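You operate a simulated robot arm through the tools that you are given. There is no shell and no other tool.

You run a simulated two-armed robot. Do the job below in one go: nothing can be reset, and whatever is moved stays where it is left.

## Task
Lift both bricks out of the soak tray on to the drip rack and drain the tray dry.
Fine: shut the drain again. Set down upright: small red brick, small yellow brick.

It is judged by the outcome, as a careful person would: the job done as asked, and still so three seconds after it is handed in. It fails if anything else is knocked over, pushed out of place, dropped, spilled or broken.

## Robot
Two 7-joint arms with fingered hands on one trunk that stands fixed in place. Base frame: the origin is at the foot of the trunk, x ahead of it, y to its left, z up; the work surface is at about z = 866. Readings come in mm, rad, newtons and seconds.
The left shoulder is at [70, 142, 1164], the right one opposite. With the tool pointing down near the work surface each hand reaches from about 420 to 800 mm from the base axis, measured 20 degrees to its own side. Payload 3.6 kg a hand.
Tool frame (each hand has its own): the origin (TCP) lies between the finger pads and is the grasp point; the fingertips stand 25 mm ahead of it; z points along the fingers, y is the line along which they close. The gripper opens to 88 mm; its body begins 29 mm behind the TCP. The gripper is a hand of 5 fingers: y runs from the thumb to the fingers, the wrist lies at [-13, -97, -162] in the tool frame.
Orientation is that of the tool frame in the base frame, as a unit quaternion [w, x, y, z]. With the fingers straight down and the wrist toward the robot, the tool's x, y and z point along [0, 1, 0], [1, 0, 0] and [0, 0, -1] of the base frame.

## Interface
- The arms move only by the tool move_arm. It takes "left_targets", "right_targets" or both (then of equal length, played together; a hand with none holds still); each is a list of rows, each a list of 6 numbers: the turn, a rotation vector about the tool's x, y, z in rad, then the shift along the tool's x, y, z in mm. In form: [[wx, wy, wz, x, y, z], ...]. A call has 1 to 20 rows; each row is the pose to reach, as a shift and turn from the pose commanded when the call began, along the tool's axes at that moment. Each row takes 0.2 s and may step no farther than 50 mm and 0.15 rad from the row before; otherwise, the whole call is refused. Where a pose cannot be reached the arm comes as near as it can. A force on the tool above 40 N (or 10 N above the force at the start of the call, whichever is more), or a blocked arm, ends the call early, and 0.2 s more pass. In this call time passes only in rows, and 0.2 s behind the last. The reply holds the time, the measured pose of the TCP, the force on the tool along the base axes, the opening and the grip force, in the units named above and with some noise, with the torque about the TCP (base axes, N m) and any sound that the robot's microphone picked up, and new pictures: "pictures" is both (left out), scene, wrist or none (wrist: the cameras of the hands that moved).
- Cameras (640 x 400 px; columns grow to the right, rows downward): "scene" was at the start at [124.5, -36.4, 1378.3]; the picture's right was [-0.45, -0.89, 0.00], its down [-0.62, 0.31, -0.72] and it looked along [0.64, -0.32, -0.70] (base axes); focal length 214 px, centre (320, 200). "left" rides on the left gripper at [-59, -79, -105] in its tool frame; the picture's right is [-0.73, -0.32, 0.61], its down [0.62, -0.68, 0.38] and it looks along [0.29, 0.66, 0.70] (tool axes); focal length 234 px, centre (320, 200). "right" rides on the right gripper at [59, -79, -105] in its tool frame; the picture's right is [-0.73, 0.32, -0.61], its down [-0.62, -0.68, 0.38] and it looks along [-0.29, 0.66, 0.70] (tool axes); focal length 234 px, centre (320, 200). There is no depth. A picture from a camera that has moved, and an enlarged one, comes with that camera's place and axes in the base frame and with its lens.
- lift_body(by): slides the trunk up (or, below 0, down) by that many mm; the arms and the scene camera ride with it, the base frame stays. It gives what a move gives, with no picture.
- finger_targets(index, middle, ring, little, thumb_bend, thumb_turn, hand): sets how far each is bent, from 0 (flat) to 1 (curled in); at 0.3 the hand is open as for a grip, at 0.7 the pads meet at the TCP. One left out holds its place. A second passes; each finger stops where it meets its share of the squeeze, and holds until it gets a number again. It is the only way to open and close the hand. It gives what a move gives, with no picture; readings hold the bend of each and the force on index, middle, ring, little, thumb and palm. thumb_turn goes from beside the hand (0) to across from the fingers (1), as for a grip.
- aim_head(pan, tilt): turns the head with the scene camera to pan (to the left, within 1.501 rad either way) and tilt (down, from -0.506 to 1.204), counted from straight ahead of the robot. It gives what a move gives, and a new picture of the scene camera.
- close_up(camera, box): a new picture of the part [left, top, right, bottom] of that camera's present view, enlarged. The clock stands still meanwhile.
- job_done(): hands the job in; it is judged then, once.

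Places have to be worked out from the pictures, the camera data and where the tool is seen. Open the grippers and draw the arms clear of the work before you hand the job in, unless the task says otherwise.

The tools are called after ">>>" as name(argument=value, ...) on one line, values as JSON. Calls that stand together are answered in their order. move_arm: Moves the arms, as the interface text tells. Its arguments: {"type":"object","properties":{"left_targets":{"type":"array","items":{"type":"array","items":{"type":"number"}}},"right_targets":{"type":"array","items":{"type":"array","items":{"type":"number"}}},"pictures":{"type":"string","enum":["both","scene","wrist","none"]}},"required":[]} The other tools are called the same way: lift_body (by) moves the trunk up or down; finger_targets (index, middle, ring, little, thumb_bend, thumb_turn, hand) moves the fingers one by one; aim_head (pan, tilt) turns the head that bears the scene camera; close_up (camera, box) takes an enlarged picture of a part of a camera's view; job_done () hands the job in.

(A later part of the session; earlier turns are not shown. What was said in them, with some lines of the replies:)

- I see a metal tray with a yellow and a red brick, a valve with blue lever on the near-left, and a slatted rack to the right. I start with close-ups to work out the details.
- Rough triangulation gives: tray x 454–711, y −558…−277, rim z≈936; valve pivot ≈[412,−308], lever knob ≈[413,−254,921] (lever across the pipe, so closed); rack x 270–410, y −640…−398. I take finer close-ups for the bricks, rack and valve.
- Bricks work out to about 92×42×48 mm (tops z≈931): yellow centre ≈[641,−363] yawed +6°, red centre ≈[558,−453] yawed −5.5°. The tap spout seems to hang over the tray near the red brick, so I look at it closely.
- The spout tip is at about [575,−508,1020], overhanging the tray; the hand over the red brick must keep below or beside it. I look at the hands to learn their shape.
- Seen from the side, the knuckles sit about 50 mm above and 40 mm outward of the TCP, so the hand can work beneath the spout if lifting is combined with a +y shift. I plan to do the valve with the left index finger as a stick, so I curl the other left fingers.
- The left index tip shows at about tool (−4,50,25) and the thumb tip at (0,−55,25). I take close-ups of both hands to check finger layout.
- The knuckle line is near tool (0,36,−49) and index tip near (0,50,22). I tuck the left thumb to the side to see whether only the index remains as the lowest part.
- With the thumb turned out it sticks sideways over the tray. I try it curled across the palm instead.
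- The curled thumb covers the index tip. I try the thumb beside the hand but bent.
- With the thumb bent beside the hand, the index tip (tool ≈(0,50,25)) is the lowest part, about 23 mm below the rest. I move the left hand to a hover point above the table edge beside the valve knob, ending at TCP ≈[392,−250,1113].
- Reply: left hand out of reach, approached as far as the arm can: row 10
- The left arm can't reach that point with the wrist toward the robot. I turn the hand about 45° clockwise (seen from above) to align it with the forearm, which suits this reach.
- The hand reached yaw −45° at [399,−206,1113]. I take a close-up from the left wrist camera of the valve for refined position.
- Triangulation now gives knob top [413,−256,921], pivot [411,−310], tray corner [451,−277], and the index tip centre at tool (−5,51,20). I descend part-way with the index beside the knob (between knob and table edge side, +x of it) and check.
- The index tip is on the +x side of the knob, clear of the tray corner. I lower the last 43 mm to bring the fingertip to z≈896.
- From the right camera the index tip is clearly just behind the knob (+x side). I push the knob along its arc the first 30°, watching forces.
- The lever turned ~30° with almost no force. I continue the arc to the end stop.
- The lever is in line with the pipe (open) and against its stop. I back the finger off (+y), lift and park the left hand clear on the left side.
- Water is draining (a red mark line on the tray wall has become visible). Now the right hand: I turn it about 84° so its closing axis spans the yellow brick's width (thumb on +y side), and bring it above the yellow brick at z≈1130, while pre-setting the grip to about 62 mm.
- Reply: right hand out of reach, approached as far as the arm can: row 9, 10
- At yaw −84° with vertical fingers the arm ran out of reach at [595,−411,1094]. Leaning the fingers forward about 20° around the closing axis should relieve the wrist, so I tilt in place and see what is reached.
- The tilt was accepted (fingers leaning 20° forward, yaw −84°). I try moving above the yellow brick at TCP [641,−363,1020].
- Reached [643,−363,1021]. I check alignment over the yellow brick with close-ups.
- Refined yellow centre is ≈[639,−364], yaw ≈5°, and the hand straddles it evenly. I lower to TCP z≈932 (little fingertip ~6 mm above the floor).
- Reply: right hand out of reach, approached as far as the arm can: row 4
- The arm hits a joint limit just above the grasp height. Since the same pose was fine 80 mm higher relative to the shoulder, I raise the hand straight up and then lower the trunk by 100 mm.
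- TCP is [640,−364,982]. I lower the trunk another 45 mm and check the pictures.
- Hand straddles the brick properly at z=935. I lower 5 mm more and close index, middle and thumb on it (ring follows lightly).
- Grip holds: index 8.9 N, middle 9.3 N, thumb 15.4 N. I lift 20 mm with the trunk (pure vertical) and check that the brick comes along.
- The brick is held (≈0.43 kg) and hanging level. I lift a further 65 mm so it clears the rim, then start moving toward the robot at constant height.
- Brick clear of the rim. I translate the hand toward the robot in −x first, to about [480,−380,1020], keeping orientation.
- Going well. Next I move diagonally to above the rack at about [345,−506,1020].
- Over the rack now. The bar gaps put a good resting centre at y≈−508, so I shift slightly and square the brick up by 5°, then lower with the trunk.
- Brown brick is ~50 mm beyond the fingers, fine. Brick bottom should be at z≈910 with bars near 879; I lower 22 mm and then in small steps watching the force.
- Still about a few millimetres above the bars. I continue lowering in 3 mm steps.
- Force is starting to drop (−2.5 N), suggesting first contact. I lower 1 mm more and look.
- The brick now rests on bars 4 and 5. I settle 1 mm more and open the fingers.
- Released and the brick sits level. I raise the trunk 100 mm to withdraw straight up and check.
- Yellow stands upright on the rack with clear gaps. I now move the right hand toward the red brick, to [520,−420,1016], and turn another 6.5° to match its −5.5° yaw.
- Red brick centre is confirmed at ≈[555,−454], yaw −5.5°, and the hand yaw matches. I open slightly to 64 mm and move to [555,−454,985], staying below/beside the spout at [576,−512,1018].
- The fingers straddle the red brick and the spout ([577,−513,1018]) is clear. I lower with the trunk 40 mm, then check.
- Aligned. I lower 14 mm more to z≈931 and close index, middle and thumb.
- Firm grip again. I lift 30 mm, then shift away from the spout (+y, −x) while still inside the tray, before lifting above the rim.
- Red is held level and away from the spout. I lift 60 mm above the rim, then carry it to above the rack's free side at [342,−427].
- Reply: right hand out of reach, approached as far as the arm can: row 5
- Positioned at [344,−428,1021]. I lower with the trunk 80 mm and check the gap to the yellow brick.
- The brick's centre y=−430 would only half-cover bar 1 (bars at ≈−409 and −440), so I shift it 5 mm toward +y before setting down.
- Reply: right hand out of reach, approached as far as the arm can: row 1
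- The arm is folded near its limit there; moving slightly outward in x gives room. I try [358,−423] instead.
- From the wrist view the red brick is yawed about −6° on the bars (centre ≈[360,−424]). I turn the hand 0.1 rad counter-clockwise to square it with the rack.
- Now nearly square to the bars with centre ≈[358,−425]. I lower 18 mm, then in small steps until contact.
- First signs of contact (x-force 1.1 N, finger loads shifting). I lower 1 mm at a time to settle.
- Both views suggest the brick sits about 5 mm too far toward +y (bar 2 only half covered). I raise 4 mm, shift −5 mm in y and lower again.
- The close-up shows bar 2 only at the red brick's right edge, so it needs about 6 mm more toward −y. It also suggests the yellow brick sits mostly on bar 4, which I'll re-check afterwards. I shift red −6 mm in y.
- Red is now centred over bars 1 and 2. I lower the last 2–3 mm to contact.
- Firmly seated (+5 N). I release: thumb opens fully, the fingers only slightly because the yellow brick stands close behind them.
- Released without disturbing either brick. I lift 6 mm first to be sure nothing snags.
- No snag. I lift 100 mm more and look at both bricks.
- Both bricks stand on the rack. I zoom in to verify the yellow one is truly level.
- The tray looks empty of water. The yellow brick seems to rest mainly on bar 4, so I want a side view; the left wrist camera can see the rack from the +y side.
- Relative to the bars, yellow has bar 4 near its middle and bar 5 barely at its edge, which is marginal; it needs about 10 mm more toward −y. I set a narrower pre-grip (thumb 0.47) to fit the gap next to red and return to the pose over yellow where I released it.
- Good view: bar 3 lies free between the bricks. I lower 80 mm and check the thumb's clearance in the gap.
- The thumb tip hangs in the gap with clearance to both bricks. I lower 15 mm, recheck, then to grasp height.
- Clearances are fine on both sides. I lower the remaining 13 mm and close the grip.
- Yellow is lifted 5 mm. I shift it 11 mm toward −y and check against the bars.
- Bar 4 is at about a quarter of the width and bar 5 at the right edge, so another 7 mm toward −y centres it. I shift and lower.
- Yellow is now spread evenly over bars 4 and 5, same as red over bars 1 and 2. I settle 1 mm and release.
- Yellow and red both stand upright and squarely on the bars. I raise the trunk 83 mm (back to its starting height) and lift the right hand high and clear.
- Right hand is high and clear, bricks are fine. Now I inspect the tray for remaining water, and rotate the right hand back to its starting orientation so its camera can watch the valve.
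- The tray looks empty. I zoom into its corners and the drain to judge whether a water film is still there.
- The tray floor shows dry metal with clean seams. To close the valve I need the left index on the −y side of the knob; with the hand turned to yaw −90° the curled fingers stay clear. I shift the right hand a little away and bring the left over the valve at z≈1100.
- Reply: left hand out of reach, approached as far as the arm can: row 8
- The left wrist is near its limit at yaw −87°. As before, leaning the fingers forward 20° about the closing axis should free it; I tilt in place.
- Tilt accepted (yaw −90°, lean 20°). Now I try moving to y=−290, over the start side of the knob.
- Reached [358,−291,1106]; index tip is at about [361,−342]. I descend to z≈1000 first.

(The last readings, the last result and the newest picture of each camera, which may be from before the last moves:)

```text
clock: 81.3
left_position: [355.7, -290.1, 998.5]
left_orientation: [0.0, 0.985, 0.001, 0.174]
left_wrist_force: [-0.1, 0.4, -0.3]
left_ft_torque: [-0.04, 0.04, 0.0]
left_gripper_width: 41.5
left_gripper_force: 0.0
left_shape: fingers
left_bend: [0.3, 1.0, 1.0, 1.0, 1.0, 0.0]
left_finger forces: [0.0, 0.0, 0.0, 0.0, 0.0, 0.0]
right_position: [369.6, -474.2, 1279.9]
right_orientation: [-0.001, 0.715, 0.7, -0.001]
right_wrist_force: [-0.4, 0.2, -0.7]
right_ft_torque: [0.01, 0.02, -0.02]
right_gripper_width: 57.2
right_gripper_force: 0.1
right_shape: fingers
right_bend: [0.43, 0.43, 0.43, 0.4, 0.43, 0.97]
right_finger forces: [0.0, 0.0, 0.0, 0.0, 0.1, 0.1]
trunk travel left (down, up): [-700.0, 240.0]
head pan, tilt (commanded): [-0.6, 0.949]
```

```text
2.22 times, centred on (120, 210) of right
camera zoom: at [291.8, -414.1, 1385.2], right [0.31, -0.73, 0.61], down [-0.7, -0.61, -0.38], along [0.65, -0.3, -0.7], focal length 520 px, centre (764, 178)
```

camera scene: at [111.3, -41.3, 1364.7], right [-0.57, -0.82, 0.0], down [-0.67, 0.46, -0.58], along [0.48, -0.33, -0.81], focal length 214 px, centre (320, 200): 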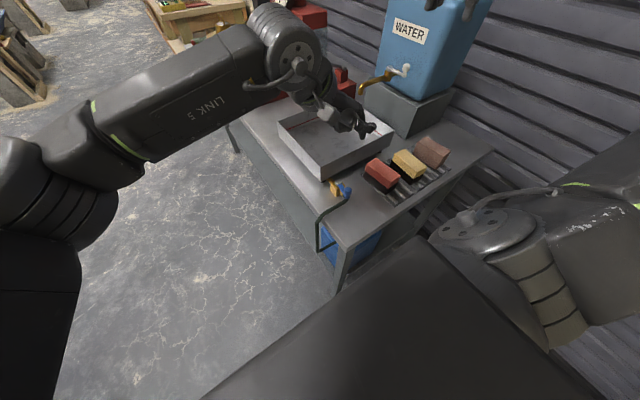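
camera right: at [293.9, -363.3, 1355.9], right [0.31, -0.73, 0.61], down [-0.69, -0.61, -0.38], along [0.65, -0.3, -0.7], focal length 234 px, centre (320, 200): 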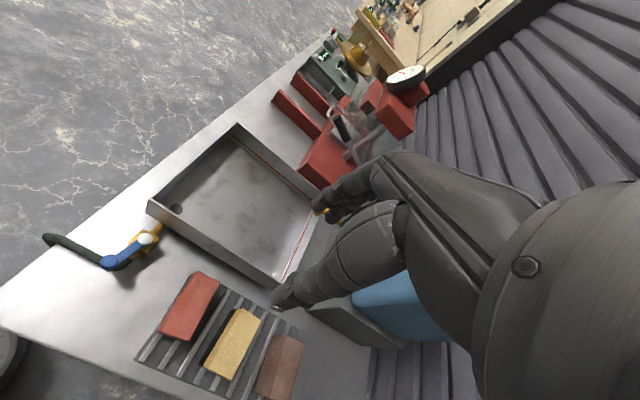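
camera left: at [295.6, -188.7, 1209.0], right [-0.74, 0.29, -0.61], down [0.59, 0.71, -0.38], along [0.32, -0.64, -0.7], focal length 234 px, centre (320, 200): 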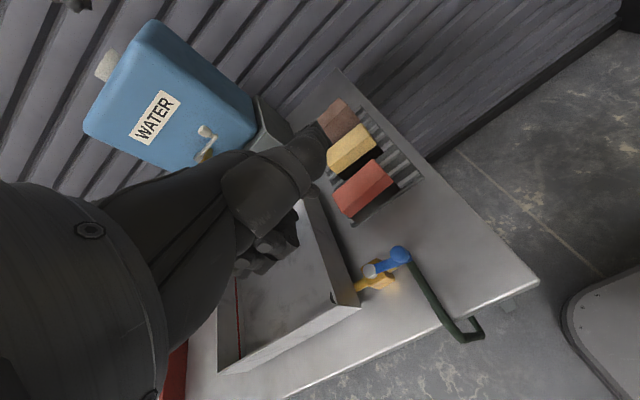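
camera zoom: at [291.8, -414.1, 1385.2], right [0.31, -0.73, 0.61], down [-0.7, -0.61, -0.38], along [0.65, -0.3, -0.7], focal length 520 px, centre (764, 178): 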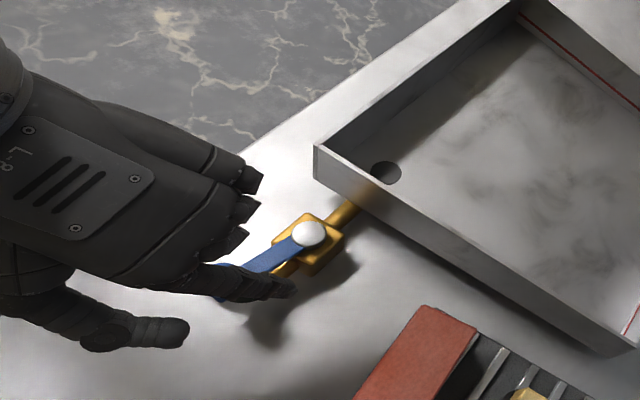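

Lever angle measured in both wrist views: knob now at about [357,−298] (the stop is ~78° from closed). The index is 20+ mm clear on its −y side, so I descend to TCP z≈926 (tip z≈901).

>>> move_arm(left_targets=[[0, 0, 0, -8.5, 0, 23], [0, 0, 0, -17, 0, 46], [0, 0, 0, -25, 0, 68.2]], pictures="wrist")

>>> close_up(camera="right", box=[0, 140, 200, 290])

>>> close_up(camera="scene", box=[290, 140, 400, 220])

```text
clock: 82.1
left_position: [357.9, -290.4, 926.2]
left_orientation: [0.0, 0.985, 0.001, 0.174]
left_wrist_force: [-0.7, 0.2, 0.1]
left_ft_torque: [0.01, 0.01, 0.02]
left_gripper_width: 41.9
left_gripper_force: 0.0
left_shape: fingers
left_bend: [0.3, 1.0, 1.0, 1.0, 1.0, 0.0]
left_finger forces: [0.0, 0.1, 0.0, 0.0, 0.1, 0.1]
right_position: [370.5, -475.5, 1279.9]
right_orientation: [0.0, 0.715, 0.699, 0.0]
right_wrist_force: [-0.5, 0.5, -0.5]
right_ft_torque: [0.02, 0.0, 0.01]
right_gripper_width: 57.1
right_gripper_force: 0.1
right_shape: fingers
right_bend: [0.43, 0.43, 0.43, 0.4, 0.43, 0.97]
right_finger forces: [0.0, 0.2, 0.1, 0.1, 0.1, 0.0]
trunk travel left (down, up): [-700.0, 240.0]
head pan, tilt (commanded): [-0.6, 0.949]
camera left: at [267.4, -212.2, 1004.7], right [-0.47, 0.32, -0.82], down [0.72, 0.68, -0.15], along [0.51, -0.66, -0.55], focal length 234 px, centre (320, 200)
```

left: 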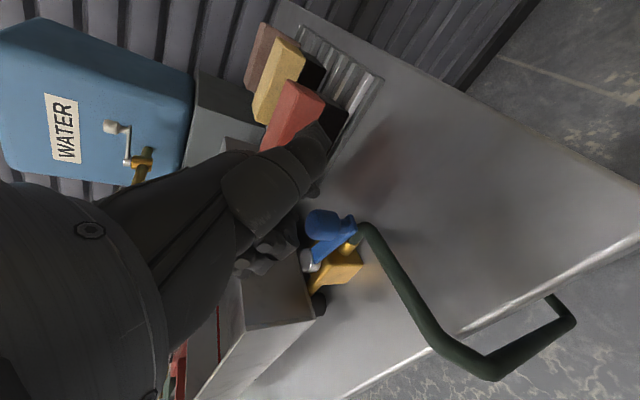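

```text
2.67 times, centred on (100, 215) of right
camera zoom: at [291.7, -414.2, 1385.2], right [0.31, -0.73, 0.61], down [-0.7, -0.61, -0.38], along [0.65, -0.3, -0.7], focal length 624 px, centre (907, 160)
```

zoom: 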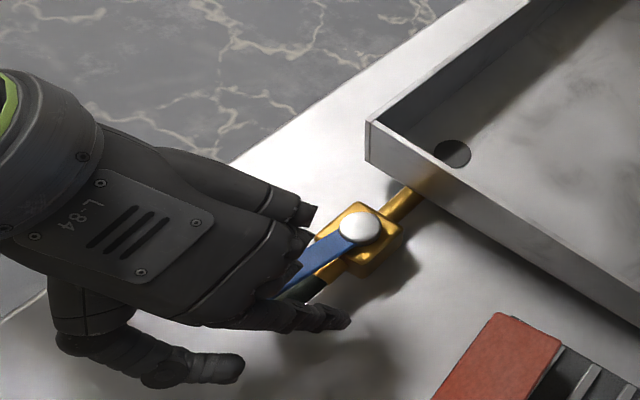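

```text
5.00 times, centred on (345, 180) of scene
camera zoom: at [111.5, -40.8, 1364.7], right [-0.57, -0.82, 0.0], down [-0.67, 0.46, -0.58], along [0.48, -0.33, -0.81], focal length 1072 px, centre (195, 300)
```

zoom: 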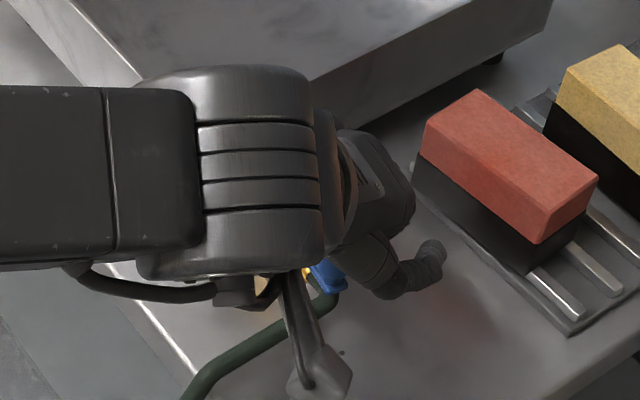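

Index is on the far (−y) side of the knob as planned. I pull the knob along its arc toward +y for the first half of the travel.

>>> move_arm(left_targets=[[0, 0, 0, -2.7, -14.4, -1.0], [0, 0, 0, -2.5, -27.4, -0.9], [0, 0, 0, -2.4, -33.9, -0.9], [0, 0, 0, -1.1, -43.5, -0.4], [0, 0, 0, 1.8, -52.8, 0.7], [0, 0, 0, 6.2, -61.5, 2.3]], pictures="none")

>>> close_up(camera="right", box=[0, 140, 200, 290])

>>> close_up(camera="left", box=[220, 130, 420, 300])

```text
clock: 83.5
left_position: [363.9, -228.6, 926.5]
left_orientation: [0.0, 0.985, 0.0, 0.174]
left_wrist_force: [0.4, -1.0, -0.1]
left_ft_torque: [0.02, 0.0, -0.02]
left_gripper_width: 41.4
left_gripper_force: 0.0
left_shape: fingers
left_bend: [0.3, 1.0, 1.0, 1.0, 1.0, 0.0]
left_finger forces: [0.2, 0.0, 0.0, 0.1, 0.0, 0.0]
right_position: [369.1, -473.6, 1280.0]
right_orientation: [0.0, 0.715, 0.699, -0.001]
right_wrist_force: [0.2, -0.8, -0.6]
right_ft_torque: [0.02, 0.02, -0.02]
right_gripper_width: 56.9
right_gripper_force: 0.1
right_shape: fingers
right_bend: [0.43, 0.43, 0.43, 0.4, 0.43, 0.97]
right_finger forces: [0.0, 0.0, 0.0, 0.0, 0.0, 0.0]
trunk travel left (down, up): [-700.0, 240.0]
head pan, tilt (commanded): [-0.6, 0.949]
```

```text
2.67 times, centred on (100, 215) of right
camera zoom: at [291.6, -413.8, 1385.3], right [0.31, -0.73, 0.61], down [-0.7, -0.61, -0.38], along [0.65, -0.3, -0.7], focal length 624 px, centre (907, 160)
```

zoom: 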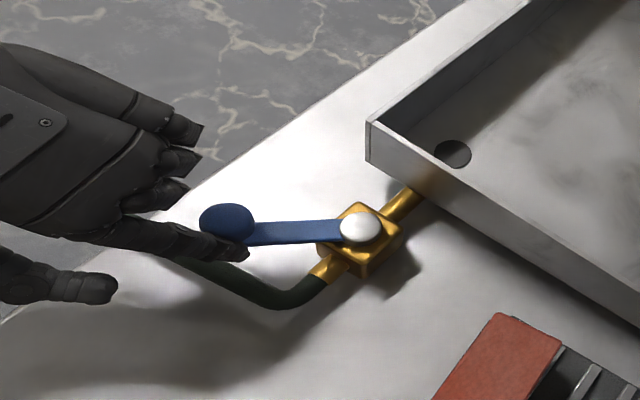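

```text
2.35 times, centred on (320, 215) of left
camera zoom: at [273.2, -151.0, 1005.0], right [-0.47, 0.32, -0.82], down [0.72, 0.68, -0.15], along [0.51, -0.66, -0.55], focal length 551 px, centre (320, 165)
```

zoom: 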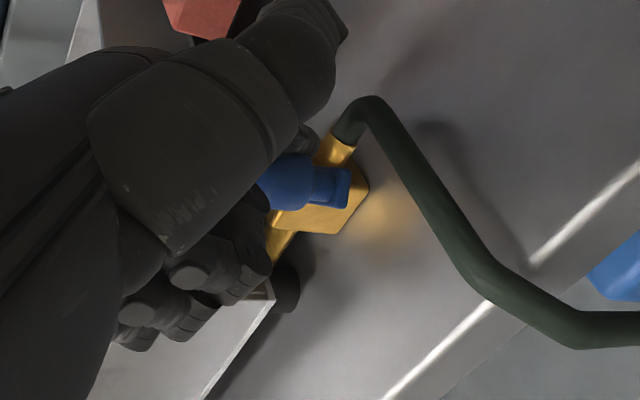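

Lever is halfway back with negligible force. I continue the arc to the closed position.

>>> move_arm(left_targets=[[0, 0, 0, 5.7, -7.7, 2.1], [0, 0, 0, 12.7, -14.1, 4.6], [0, 0, 0, 20.5, -19.3, 7.5], [0, 0, 0, 29.1, -22.9, 10.7], [0, 0, 0, 33.6, -24.1, 12.3]], pictures="none")

>>> close_up(camera="right", box=[0, 140, 200, 290])

>>> close_up(camera="left", box=[220, 130, 420, 300])

```text
clock: 84.7
left_position: [396.7, -205.5, 928.3]
left_orientation: [0.0, 0.985, 0.0, 0.173]
left_wrist_force: [-3.1, 1.0, -0.4]
left_ft_torque: [-0.03, 0.08, -0.15]
left_gripper_width: 40.6
left_gripper_force: 1.0
left_shape: fingers
left_bend: [0.3, 1.0, 1.0, 1.0, 1.0, 0.0]
left_finger forces: [2.9, 0.1, 0.0, 0.0, 0.1, 0.0]
right_position: [369.1, -475.4, 1280.5]
right_orientation: [0.0, 0.715, 0.699, 0.0]
right_wrist_force: [-0.5, 0.0, 0.2]
right_ft_torque: [0.01, -0.01, -0.01]
right_gripper_width: 56.8
right_gripper_force: 0.2
right_shape: fingers
right_bend: [0.43, 0.43, 0.43, 0.4, 0.43, 0.97]
right_finger forces: [0.1, 0.1, 0.0, 0.0, 0.0, 0.1]
trunk travel left (down, up): [-700.0, 240.0]
head pan, tilt (commanded): [-0.6, 0.949]
```

```text
2.67 times, centred on (100, 215) of right
camera zoom: at [290.3, -414.3, 1385.4], right [0.31, -0.73, 0.61], down [-0.69, -0.61, -0.38], along [0.65, -0.3, -0.7], focal length 624 px, centre (907, 160)
```

zoom: 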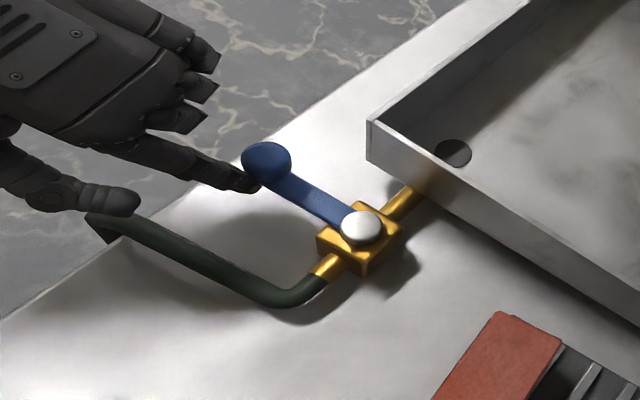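

```text
2.35 times, centred on (320, 215) of left
camera zoom: at [306.1, -127.2, 1005.7], right [-0.47, 0.32, -0.82], down [0.72, 0.68, -0.15], along [0.51, -0.66, -0.55], focal length 551 px, centre (320, 165)
```

zoom: 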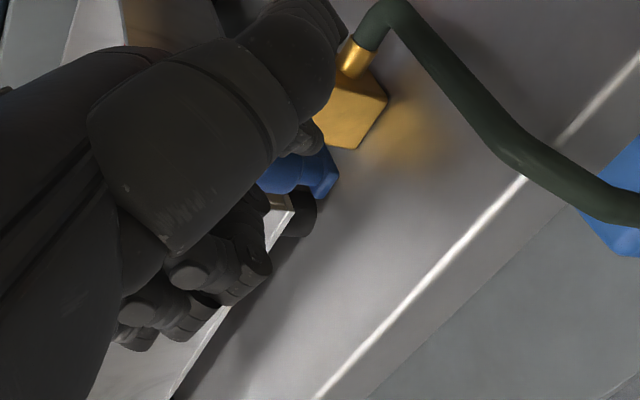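

The lever again points straight to +y as at the start (3 N against the stop). I press 4 mm further to be sure it is fully shut.

>>> move_arm(left_targets=[[0, 0, 0, 1.9, 0, 0.7], [0, 0, 0, 3.8, 0, 1.4]], pictures="none")

>>> close_up(camera="right", box=[40, 150, 160, 250])

```text
clock: 85.3
left_position: [401.6, -206.1, 927.3]
left_orientation: [0.0, 0.985, 0.0, 0.174]
left_wrist_force: [-8.0, 1.9, -0.2]
left_ft_torque: [0.05, 0.12, -0.4]
left_gripper_width: 39.2
left_gripper_force: 4.0
left_shape: fingers
left_bend: [0.29, 1.0, 1.0, 1.0, 1.0, 0.0]
left_finger forces: [7.8, 0.0, 0.1, 0.0, 0.1, 0.1]
right_position: [367.9, -473.8, 1281.5]
right_orientation: [0.0, 0.715, 0.699, 0.001]
right_wrist_force: [-0.1, 0.1, 0.4]
right_ft_torque: [0.0, 0.0, 0.01]
right_gripper_width: 56.9
right_gripper_force: 0.1
right_shape: fingers
right_bend: [0.43, 0.43, 0.43, 0.4, 0.43, 0.97]
right_finger forces: [0.0, 0.1, 0.1, 0.1, 0.0, 0.0]
trunk travel left (down, up): [-700.0, 240.0]
head pan, tilt (commanded): [-0.6, 0.949]
```

```text
4.00 times, centred on (100, 200) of right
camera zoom: at [289.3, -414.0, 1385.7], right [0.31, -0.73, 0.61], down [-0.69, -0.61, -0.38], along [0.65, -0.3, -0.7], focal length 937 px, centre (1200, 200)
```

zoom: 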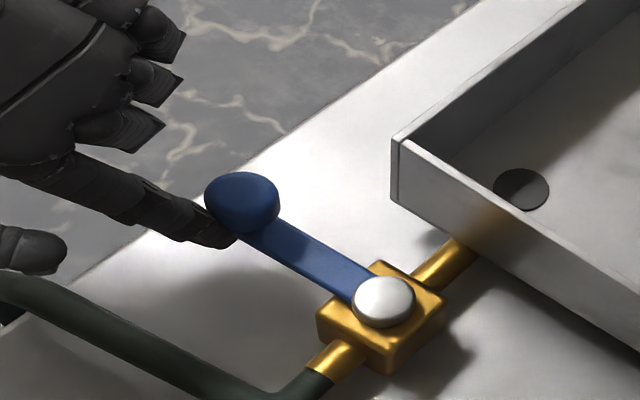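

Solid stop at 8 N: the drain is shut. I back the finger off (−x), lift and retract the left hand to the left side.

>>> move_arm(left_targets=[[0, 0, 0, -13.1, 0, -4.8], [0, 0, 0, 0.7, 0, -42.4], [0, 0, 0, 16.2, 0, -84.7], [0, 0, 0, 31.8, 0, -127], [0, 0, 0, 47.3, 0, -169.3], [0, 0, 0, 62.8, 0, -211.6], [0, 0, 0, 64, -45, -225], [0, 0, 0, 64, -93, -230], [0, 0, 0, 64, -141, -235], [0, 0, 0, 64, -189, -240], [0, 0, 0, 64, -237, -245], [0, 0, 0, 64, -285, -250]], pictures="both")

>>> close_up(camera="right", box=[0, 100, 320, 300])

>>> close_up(camera="scene", box=[260, 80, 480, 230])

```text
clock: 87.9
left_position: [323.7, 15.3, 1196.5]
left_orientation: [0.004, 0.984, 0.01, 0.176]
left_wrist_force: [-0.2, 0.8, 0.0]
left_ft_torque: [-0.08, -0.03, 0.02]
left_gripper_width: 41.5
left_gripper_force: 0.2
left_shape: fingers
left_bend: [0.3, 1.0, 1.0, 1.0, 1.0, 0.0]
left_finger forces: [0.0, 0.1, 0.1, 0.0, 0.0, 0.1]
left hand out of reach, approached as far as the arm can: row 6, 7, 8, 9, 10, 11, 12
right_position: [367.4, -463.8, 1284.8]
right_orientation: [0.004, 0.714, 0.7, -0.004]
right_wrist_force: [-0.2, -0.4, 2.4]
right_ft_torque: [-0.06, -0.03, -0.01]
right_gripper_width: 56.8
right_gripper_force: 0.0
right_shape: fingers
right_bend: [0.43, 0.43, 0.43, 0.4, 0.43, 0.98]
right_finger forces: [0.0, 0.0, 0.1, 0.0, 0.1, 0.1]
trunk travel left (down, up): [-700.0, 240.0]
head pan, tilt (commanded): [-0.6, 0.949]
camera scene: at [108.8, -29.0, 1365.3], right [-0.56, -0.83, 0.01], down [-0.67, 0.45, -0.59], along [0.48, -0.34, -0.81], focal length 214 px, centre (320, 200)
camera left: at [231.0, 93.6, 1273.3], right [-0.48, 0.3, -0.82], down [0.71, 0.69, -0.15], along [0.52, -0.66, -0.54], focal length 234 px, centre (320, 200)
```

scene: 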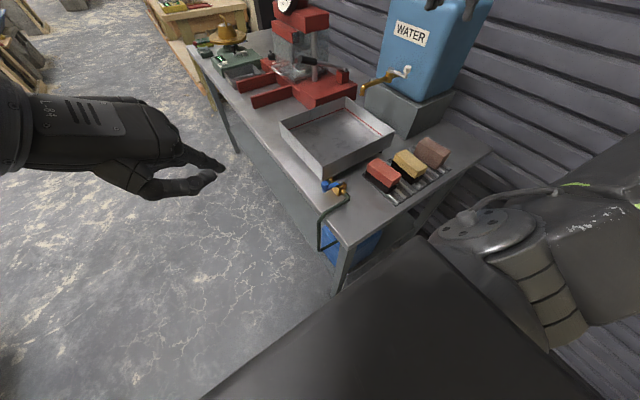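
left: 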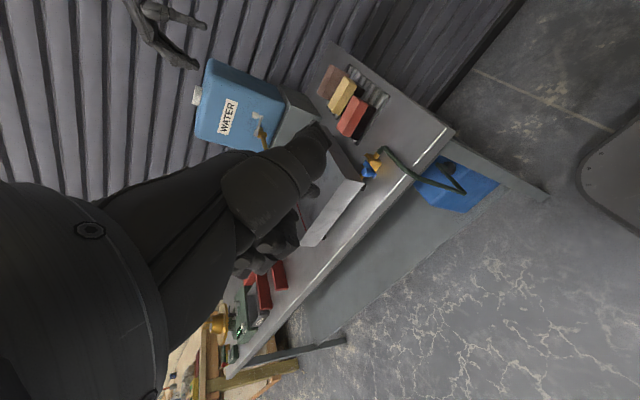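

```text
2.00 times, centred on (160, 200) of right
camera zoom: at [288.7, -402.0, 1389.8], right [0.31, -0.73, 0.61], down [-0.69, -0.61, -0.38], along [0.65, -0.31, -0.69], focal length 468 px, centre (640, 200)
```

zoom: 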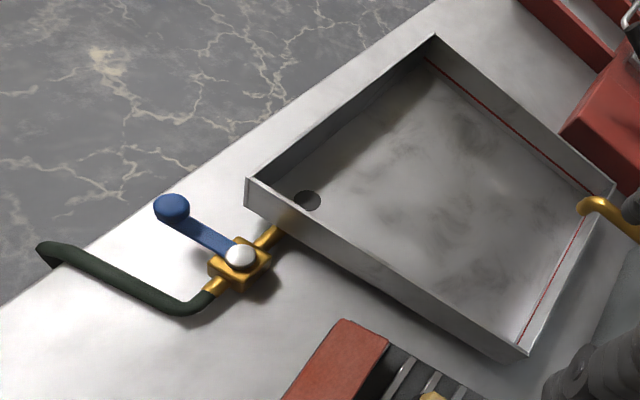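

```text
2.67 times, centred on (370, 155) of scene
camera zoom: at [108.8, -29.0, 1365.3], right [-0.56, -0.83, 0.01], down [-0.67, 0.45, -0.59], along [0.48, -0.34, -0.81], focal length 572 px, centre (187, 320)
```

zoom: 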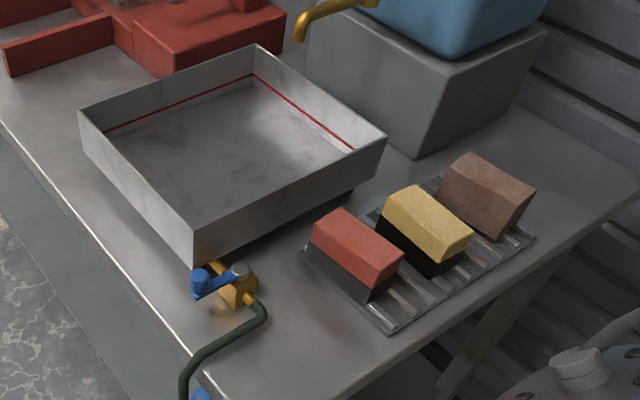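

Everything is as wanted: lever closed, tray empty, both bricks upright on the rack, other items untouched. I open both hands and draw the arms back.

>>> finger_targets(hand="left", index=0.3, middle=0.3, ring=0.3, little=0.3, thumb_bend=0.3, thumb_turn=0.98)

>>> finger_targets(hand="right", index=0.3, middle=0.3, ring=0.3, little=0.3, thumb_bend=0.3, thumb_turn=0.98)

>>> move_arm(left_targets=[[0, 0, 0, 0, -30, 0], [0, 0, 0, 0, -60, 0], [0, 0, 0, 0, -90, 0]], right_targets=[[0, 0, 0, 30, -10, -10], [0, 0, 0, 60, -20, -20], [0, 0, 0, 90, -30, -25]], pictures="both")

```text
clock: 88.9
left_position: [326.6, 4.5, 1196.5]
left_orientation: [0.001, 0.985, 0.008, 0.175]
left_wrist_force: [0.4, 1.1, 0.5]
left_ft_torque: [0.02, 0.0, 0.03]
left_gripper_width: 84.8
left_gripper_force: 0.1
left_shape: fingers
left_bend: [0.3, 0.3, 0.3, 0.3, 0.3, 0.95]
left_finger forces: [0.1, 0.1, 0.0, 0.0, 0.1, 0.0]
right_position: [369.6, -474.8, 1280.1]
right_orientation: [0.0, 0.715, 0.699, -0.001]
right_wrist_force: [-0.1, -0.1, 0.2]
right_ft_torque: [0.07, 0.01, 0.02]
right_gripper_width: 57.2
right_gripper_force: 0.2
right_shape: fingers
right_bend: [0.43, 0.43, 0.43, 0.4, 0.43, 0.98]
right_finger forces: [0.1, 0.0, 0.1, 0.0, 0.1, 0.0]
trunk travel left (down, up): [-700.0, 240.0]
head pan, tilt (commanded): [-0.6, 0.949]
```

```text
clock: 89.9
left_position: [326.7, 4.4, 1195.7]
left_orientation: [0.0, 0.985, 0.008, 0.174]
left_wrist_force: [-0.4, 0.4, 0.0]
left_ft_torque: [-0.01, -0.01, 0.0]
left_gripper_width: 84.6
left_gripper_force: 0.1
left_shape: fingers
left_bend: [0.3, 0.3, 0.3, 0.3, 0.3, 0.95]
left_finger forces: [0.1, 0.1, 0.0, 0.0, 0.1, 0.0]
right_position: [369.8, -474.3, 1279.8]
right_orientation: [0.0, 0.715, 0.699, -0.001]
right_wrist_force: [-0.4, 0.2, 0.2]
right_ft_torque: [-0.02, -0.02, 0.01]
right_gripper_width: 84.4
right_gripper_force: 0.1
right_shape: fingers
right_bend: [0.3, 0.3, 0.3, 0.3, 0.3, 0.96]
right_finger forces: [0.1, 0.0, 0.0, 0.1, 0.0, 0.0]
trunk travel left (down, up): [-700.0, 240.0]
head pan, tilt (commanded): [-0.6, 0.949]
```

```text
clock: 90.7
left_position: [283.8, 61.3, 1189.5]
left_orientation: [0.001, 0.985, 0.003, 0.174]
left_wrist_force: [-1.1, 1.0, -0.5]
left_ft_torque: [-0.01, 0.01, 0.03]
left_gripper_width: 84.5
left_gripper_force: 0.1
left_shape: fingers
left_bend: [0.3, 0.3, 0.3, 0.3, 0.3, 0.96]
left_finger forces: [0.0, 0.1, 0.0, 0.0, 0.0, 0.0]
left hand out of reach, approached as far as the arm can: row 1, 2, 3
right_position: [342.2, -381.1, 1304.8]
right_orientation: [-0.001, 0.715, 0.699, 0.0]
right_wrist_force: [0.0, -0.1, 0.3]
right_ft_torque: [-0.02, -0.03, -0.02]
right_gripper_width: 84.4
right_gripper_force: 0.0
right_shape: fingers
right_bend: [0.3, 0.3, 0.3, 0.3, 0.3, 0.96]
right_finger forces: [0.0, 0.0, 0.1, 0.1, 0.0, 0.1]
trunk travel left (down, up): [-700.0, 240.0]
head pan, tilt (commanded): [-0.6, 0.949]
camera scene: at [110.7, -39.6, 1364.8], right [-0.57, -0.82, 0.0], down [-0.67, 0.46, -0.58], along [0.48, -0.33, -0.81], focal length 214 px, centre (320, 200)
camera right: at [263.7, -320.5, 1409.6], right [0.31, -0.73, 0.61], down [-0.7, -0.61, -0.38], along [0.65, -0.3, -0.7], focal length 234 px, centre (320, 200)
camera left: at [192.2, 139.4, 1266.9], right [-0.47, 0.32, -0.82], down [0.71, 0.68, -0.15], along [0.51, -0.66, -0.55], focal length 234 px, centre (320, 200)
```

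scene: 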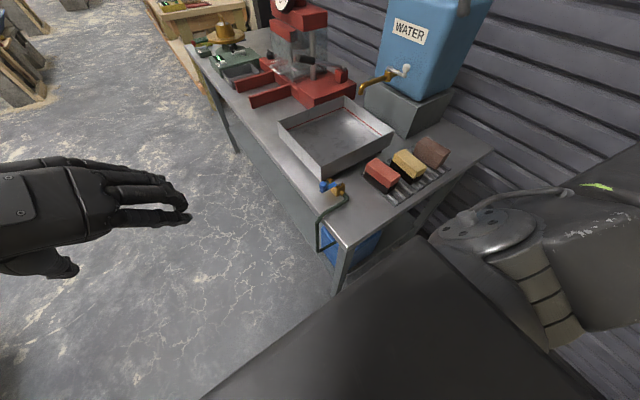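
right: 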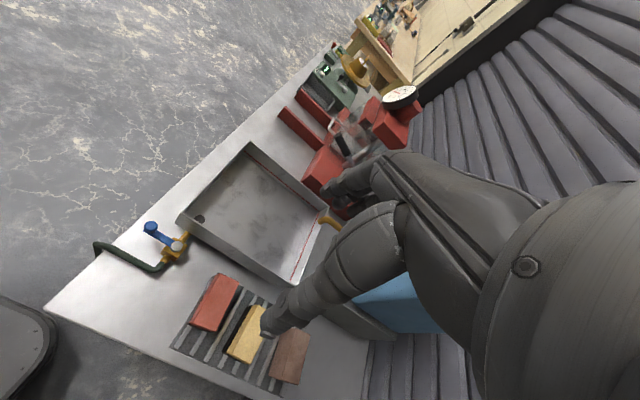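
left: 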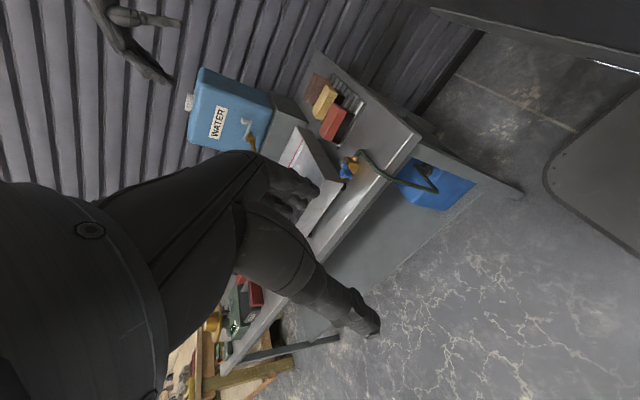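

Arms are clear and hands open. One last close look at tray, valve and rack before handing in.

>>> close_up(camera="scene", box=[270, 90, 460, 220])

>>> close_up(camera="right", box=[140, 130, 340, 400])

>>> close_up(camera="scene", box=[355, 130, 455, 210])

```text
3.08 times, centred on (365, 155) of scene
camera zoom: at [110.7, -39.6, 1364.8], right [-0.57, -0.82, 0.0], down [-0.67, 0.46, -0.58], along [0.48, -0.33, -0.81], focal length 660 px, centre (182, 338)
```

zoom: 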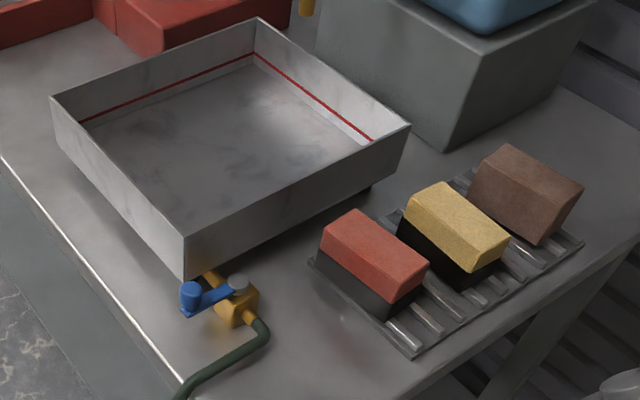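

```text
1.48 times, centred on (240, 265) of right
camera zoom: at [263.7, -320.5, 1409.6], right [0.31, -0.73, 0.61], down [-0.7, -0.61, -0.38], along [0.65, -0.3, -0.7], focal length 347 px, centre (438, 104)
```

zoom: 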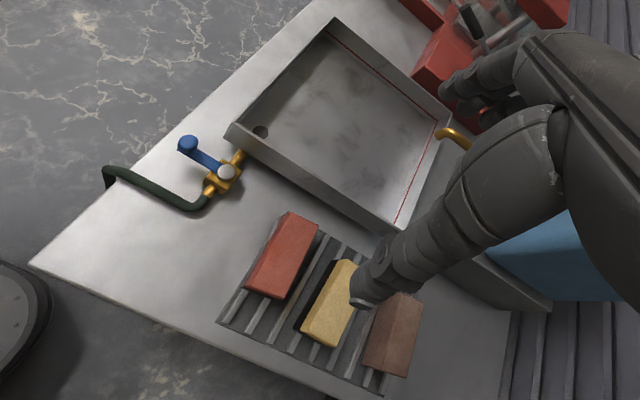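

```text
5.00 times, centred on (405, 170) of scene
camera zoom: at [110.7, -39.6, 1364.8], right [-0.57, -0.82, 0.0], down [-0.67, 0.46, -0.58], along [0.48, -0.33, -0.81], focal length 1072 px, centre (-105, 350)
```

zoom: 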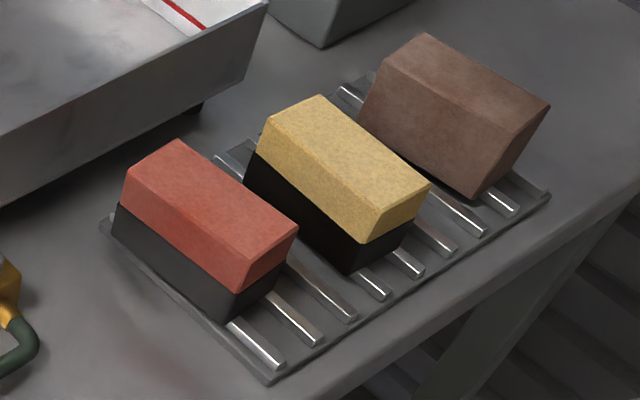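

Both bricks stand upright and level on the rack bars. The tray is empty and dry, the drain lever is back across the pipe (shut), and nothing else has been disturbed. I hand the job in.

>>> job_done()

```text
The job is handed in.
```

I handed the job in with both bricks on the drip rack, the tray drained and the drain shut again.

- **Bricks:** The small red and small yellow bricks stand upright, each spread across two rack bars. I set the yellow one down a second time because its first spot rested mostly on a single bar.
- **Tray:** The drain was open for about 70 seconds. In the close-ups the tray floor looks like dry metal with no waterline, but that is judged from pictures only.
- **Drain:** The lever is back where it started, across the pipe, and met a firm stop when I pressed it. When open it stopped at roughly 78° rather than a full quarter turn, but the tray still emptied.
- **Surroundings:** The final pictures show the brown brick, the tap and water tank, and the red press apparently where they were. I saw nothing knocked over or spilled.

Both hands are open and clear of the work.
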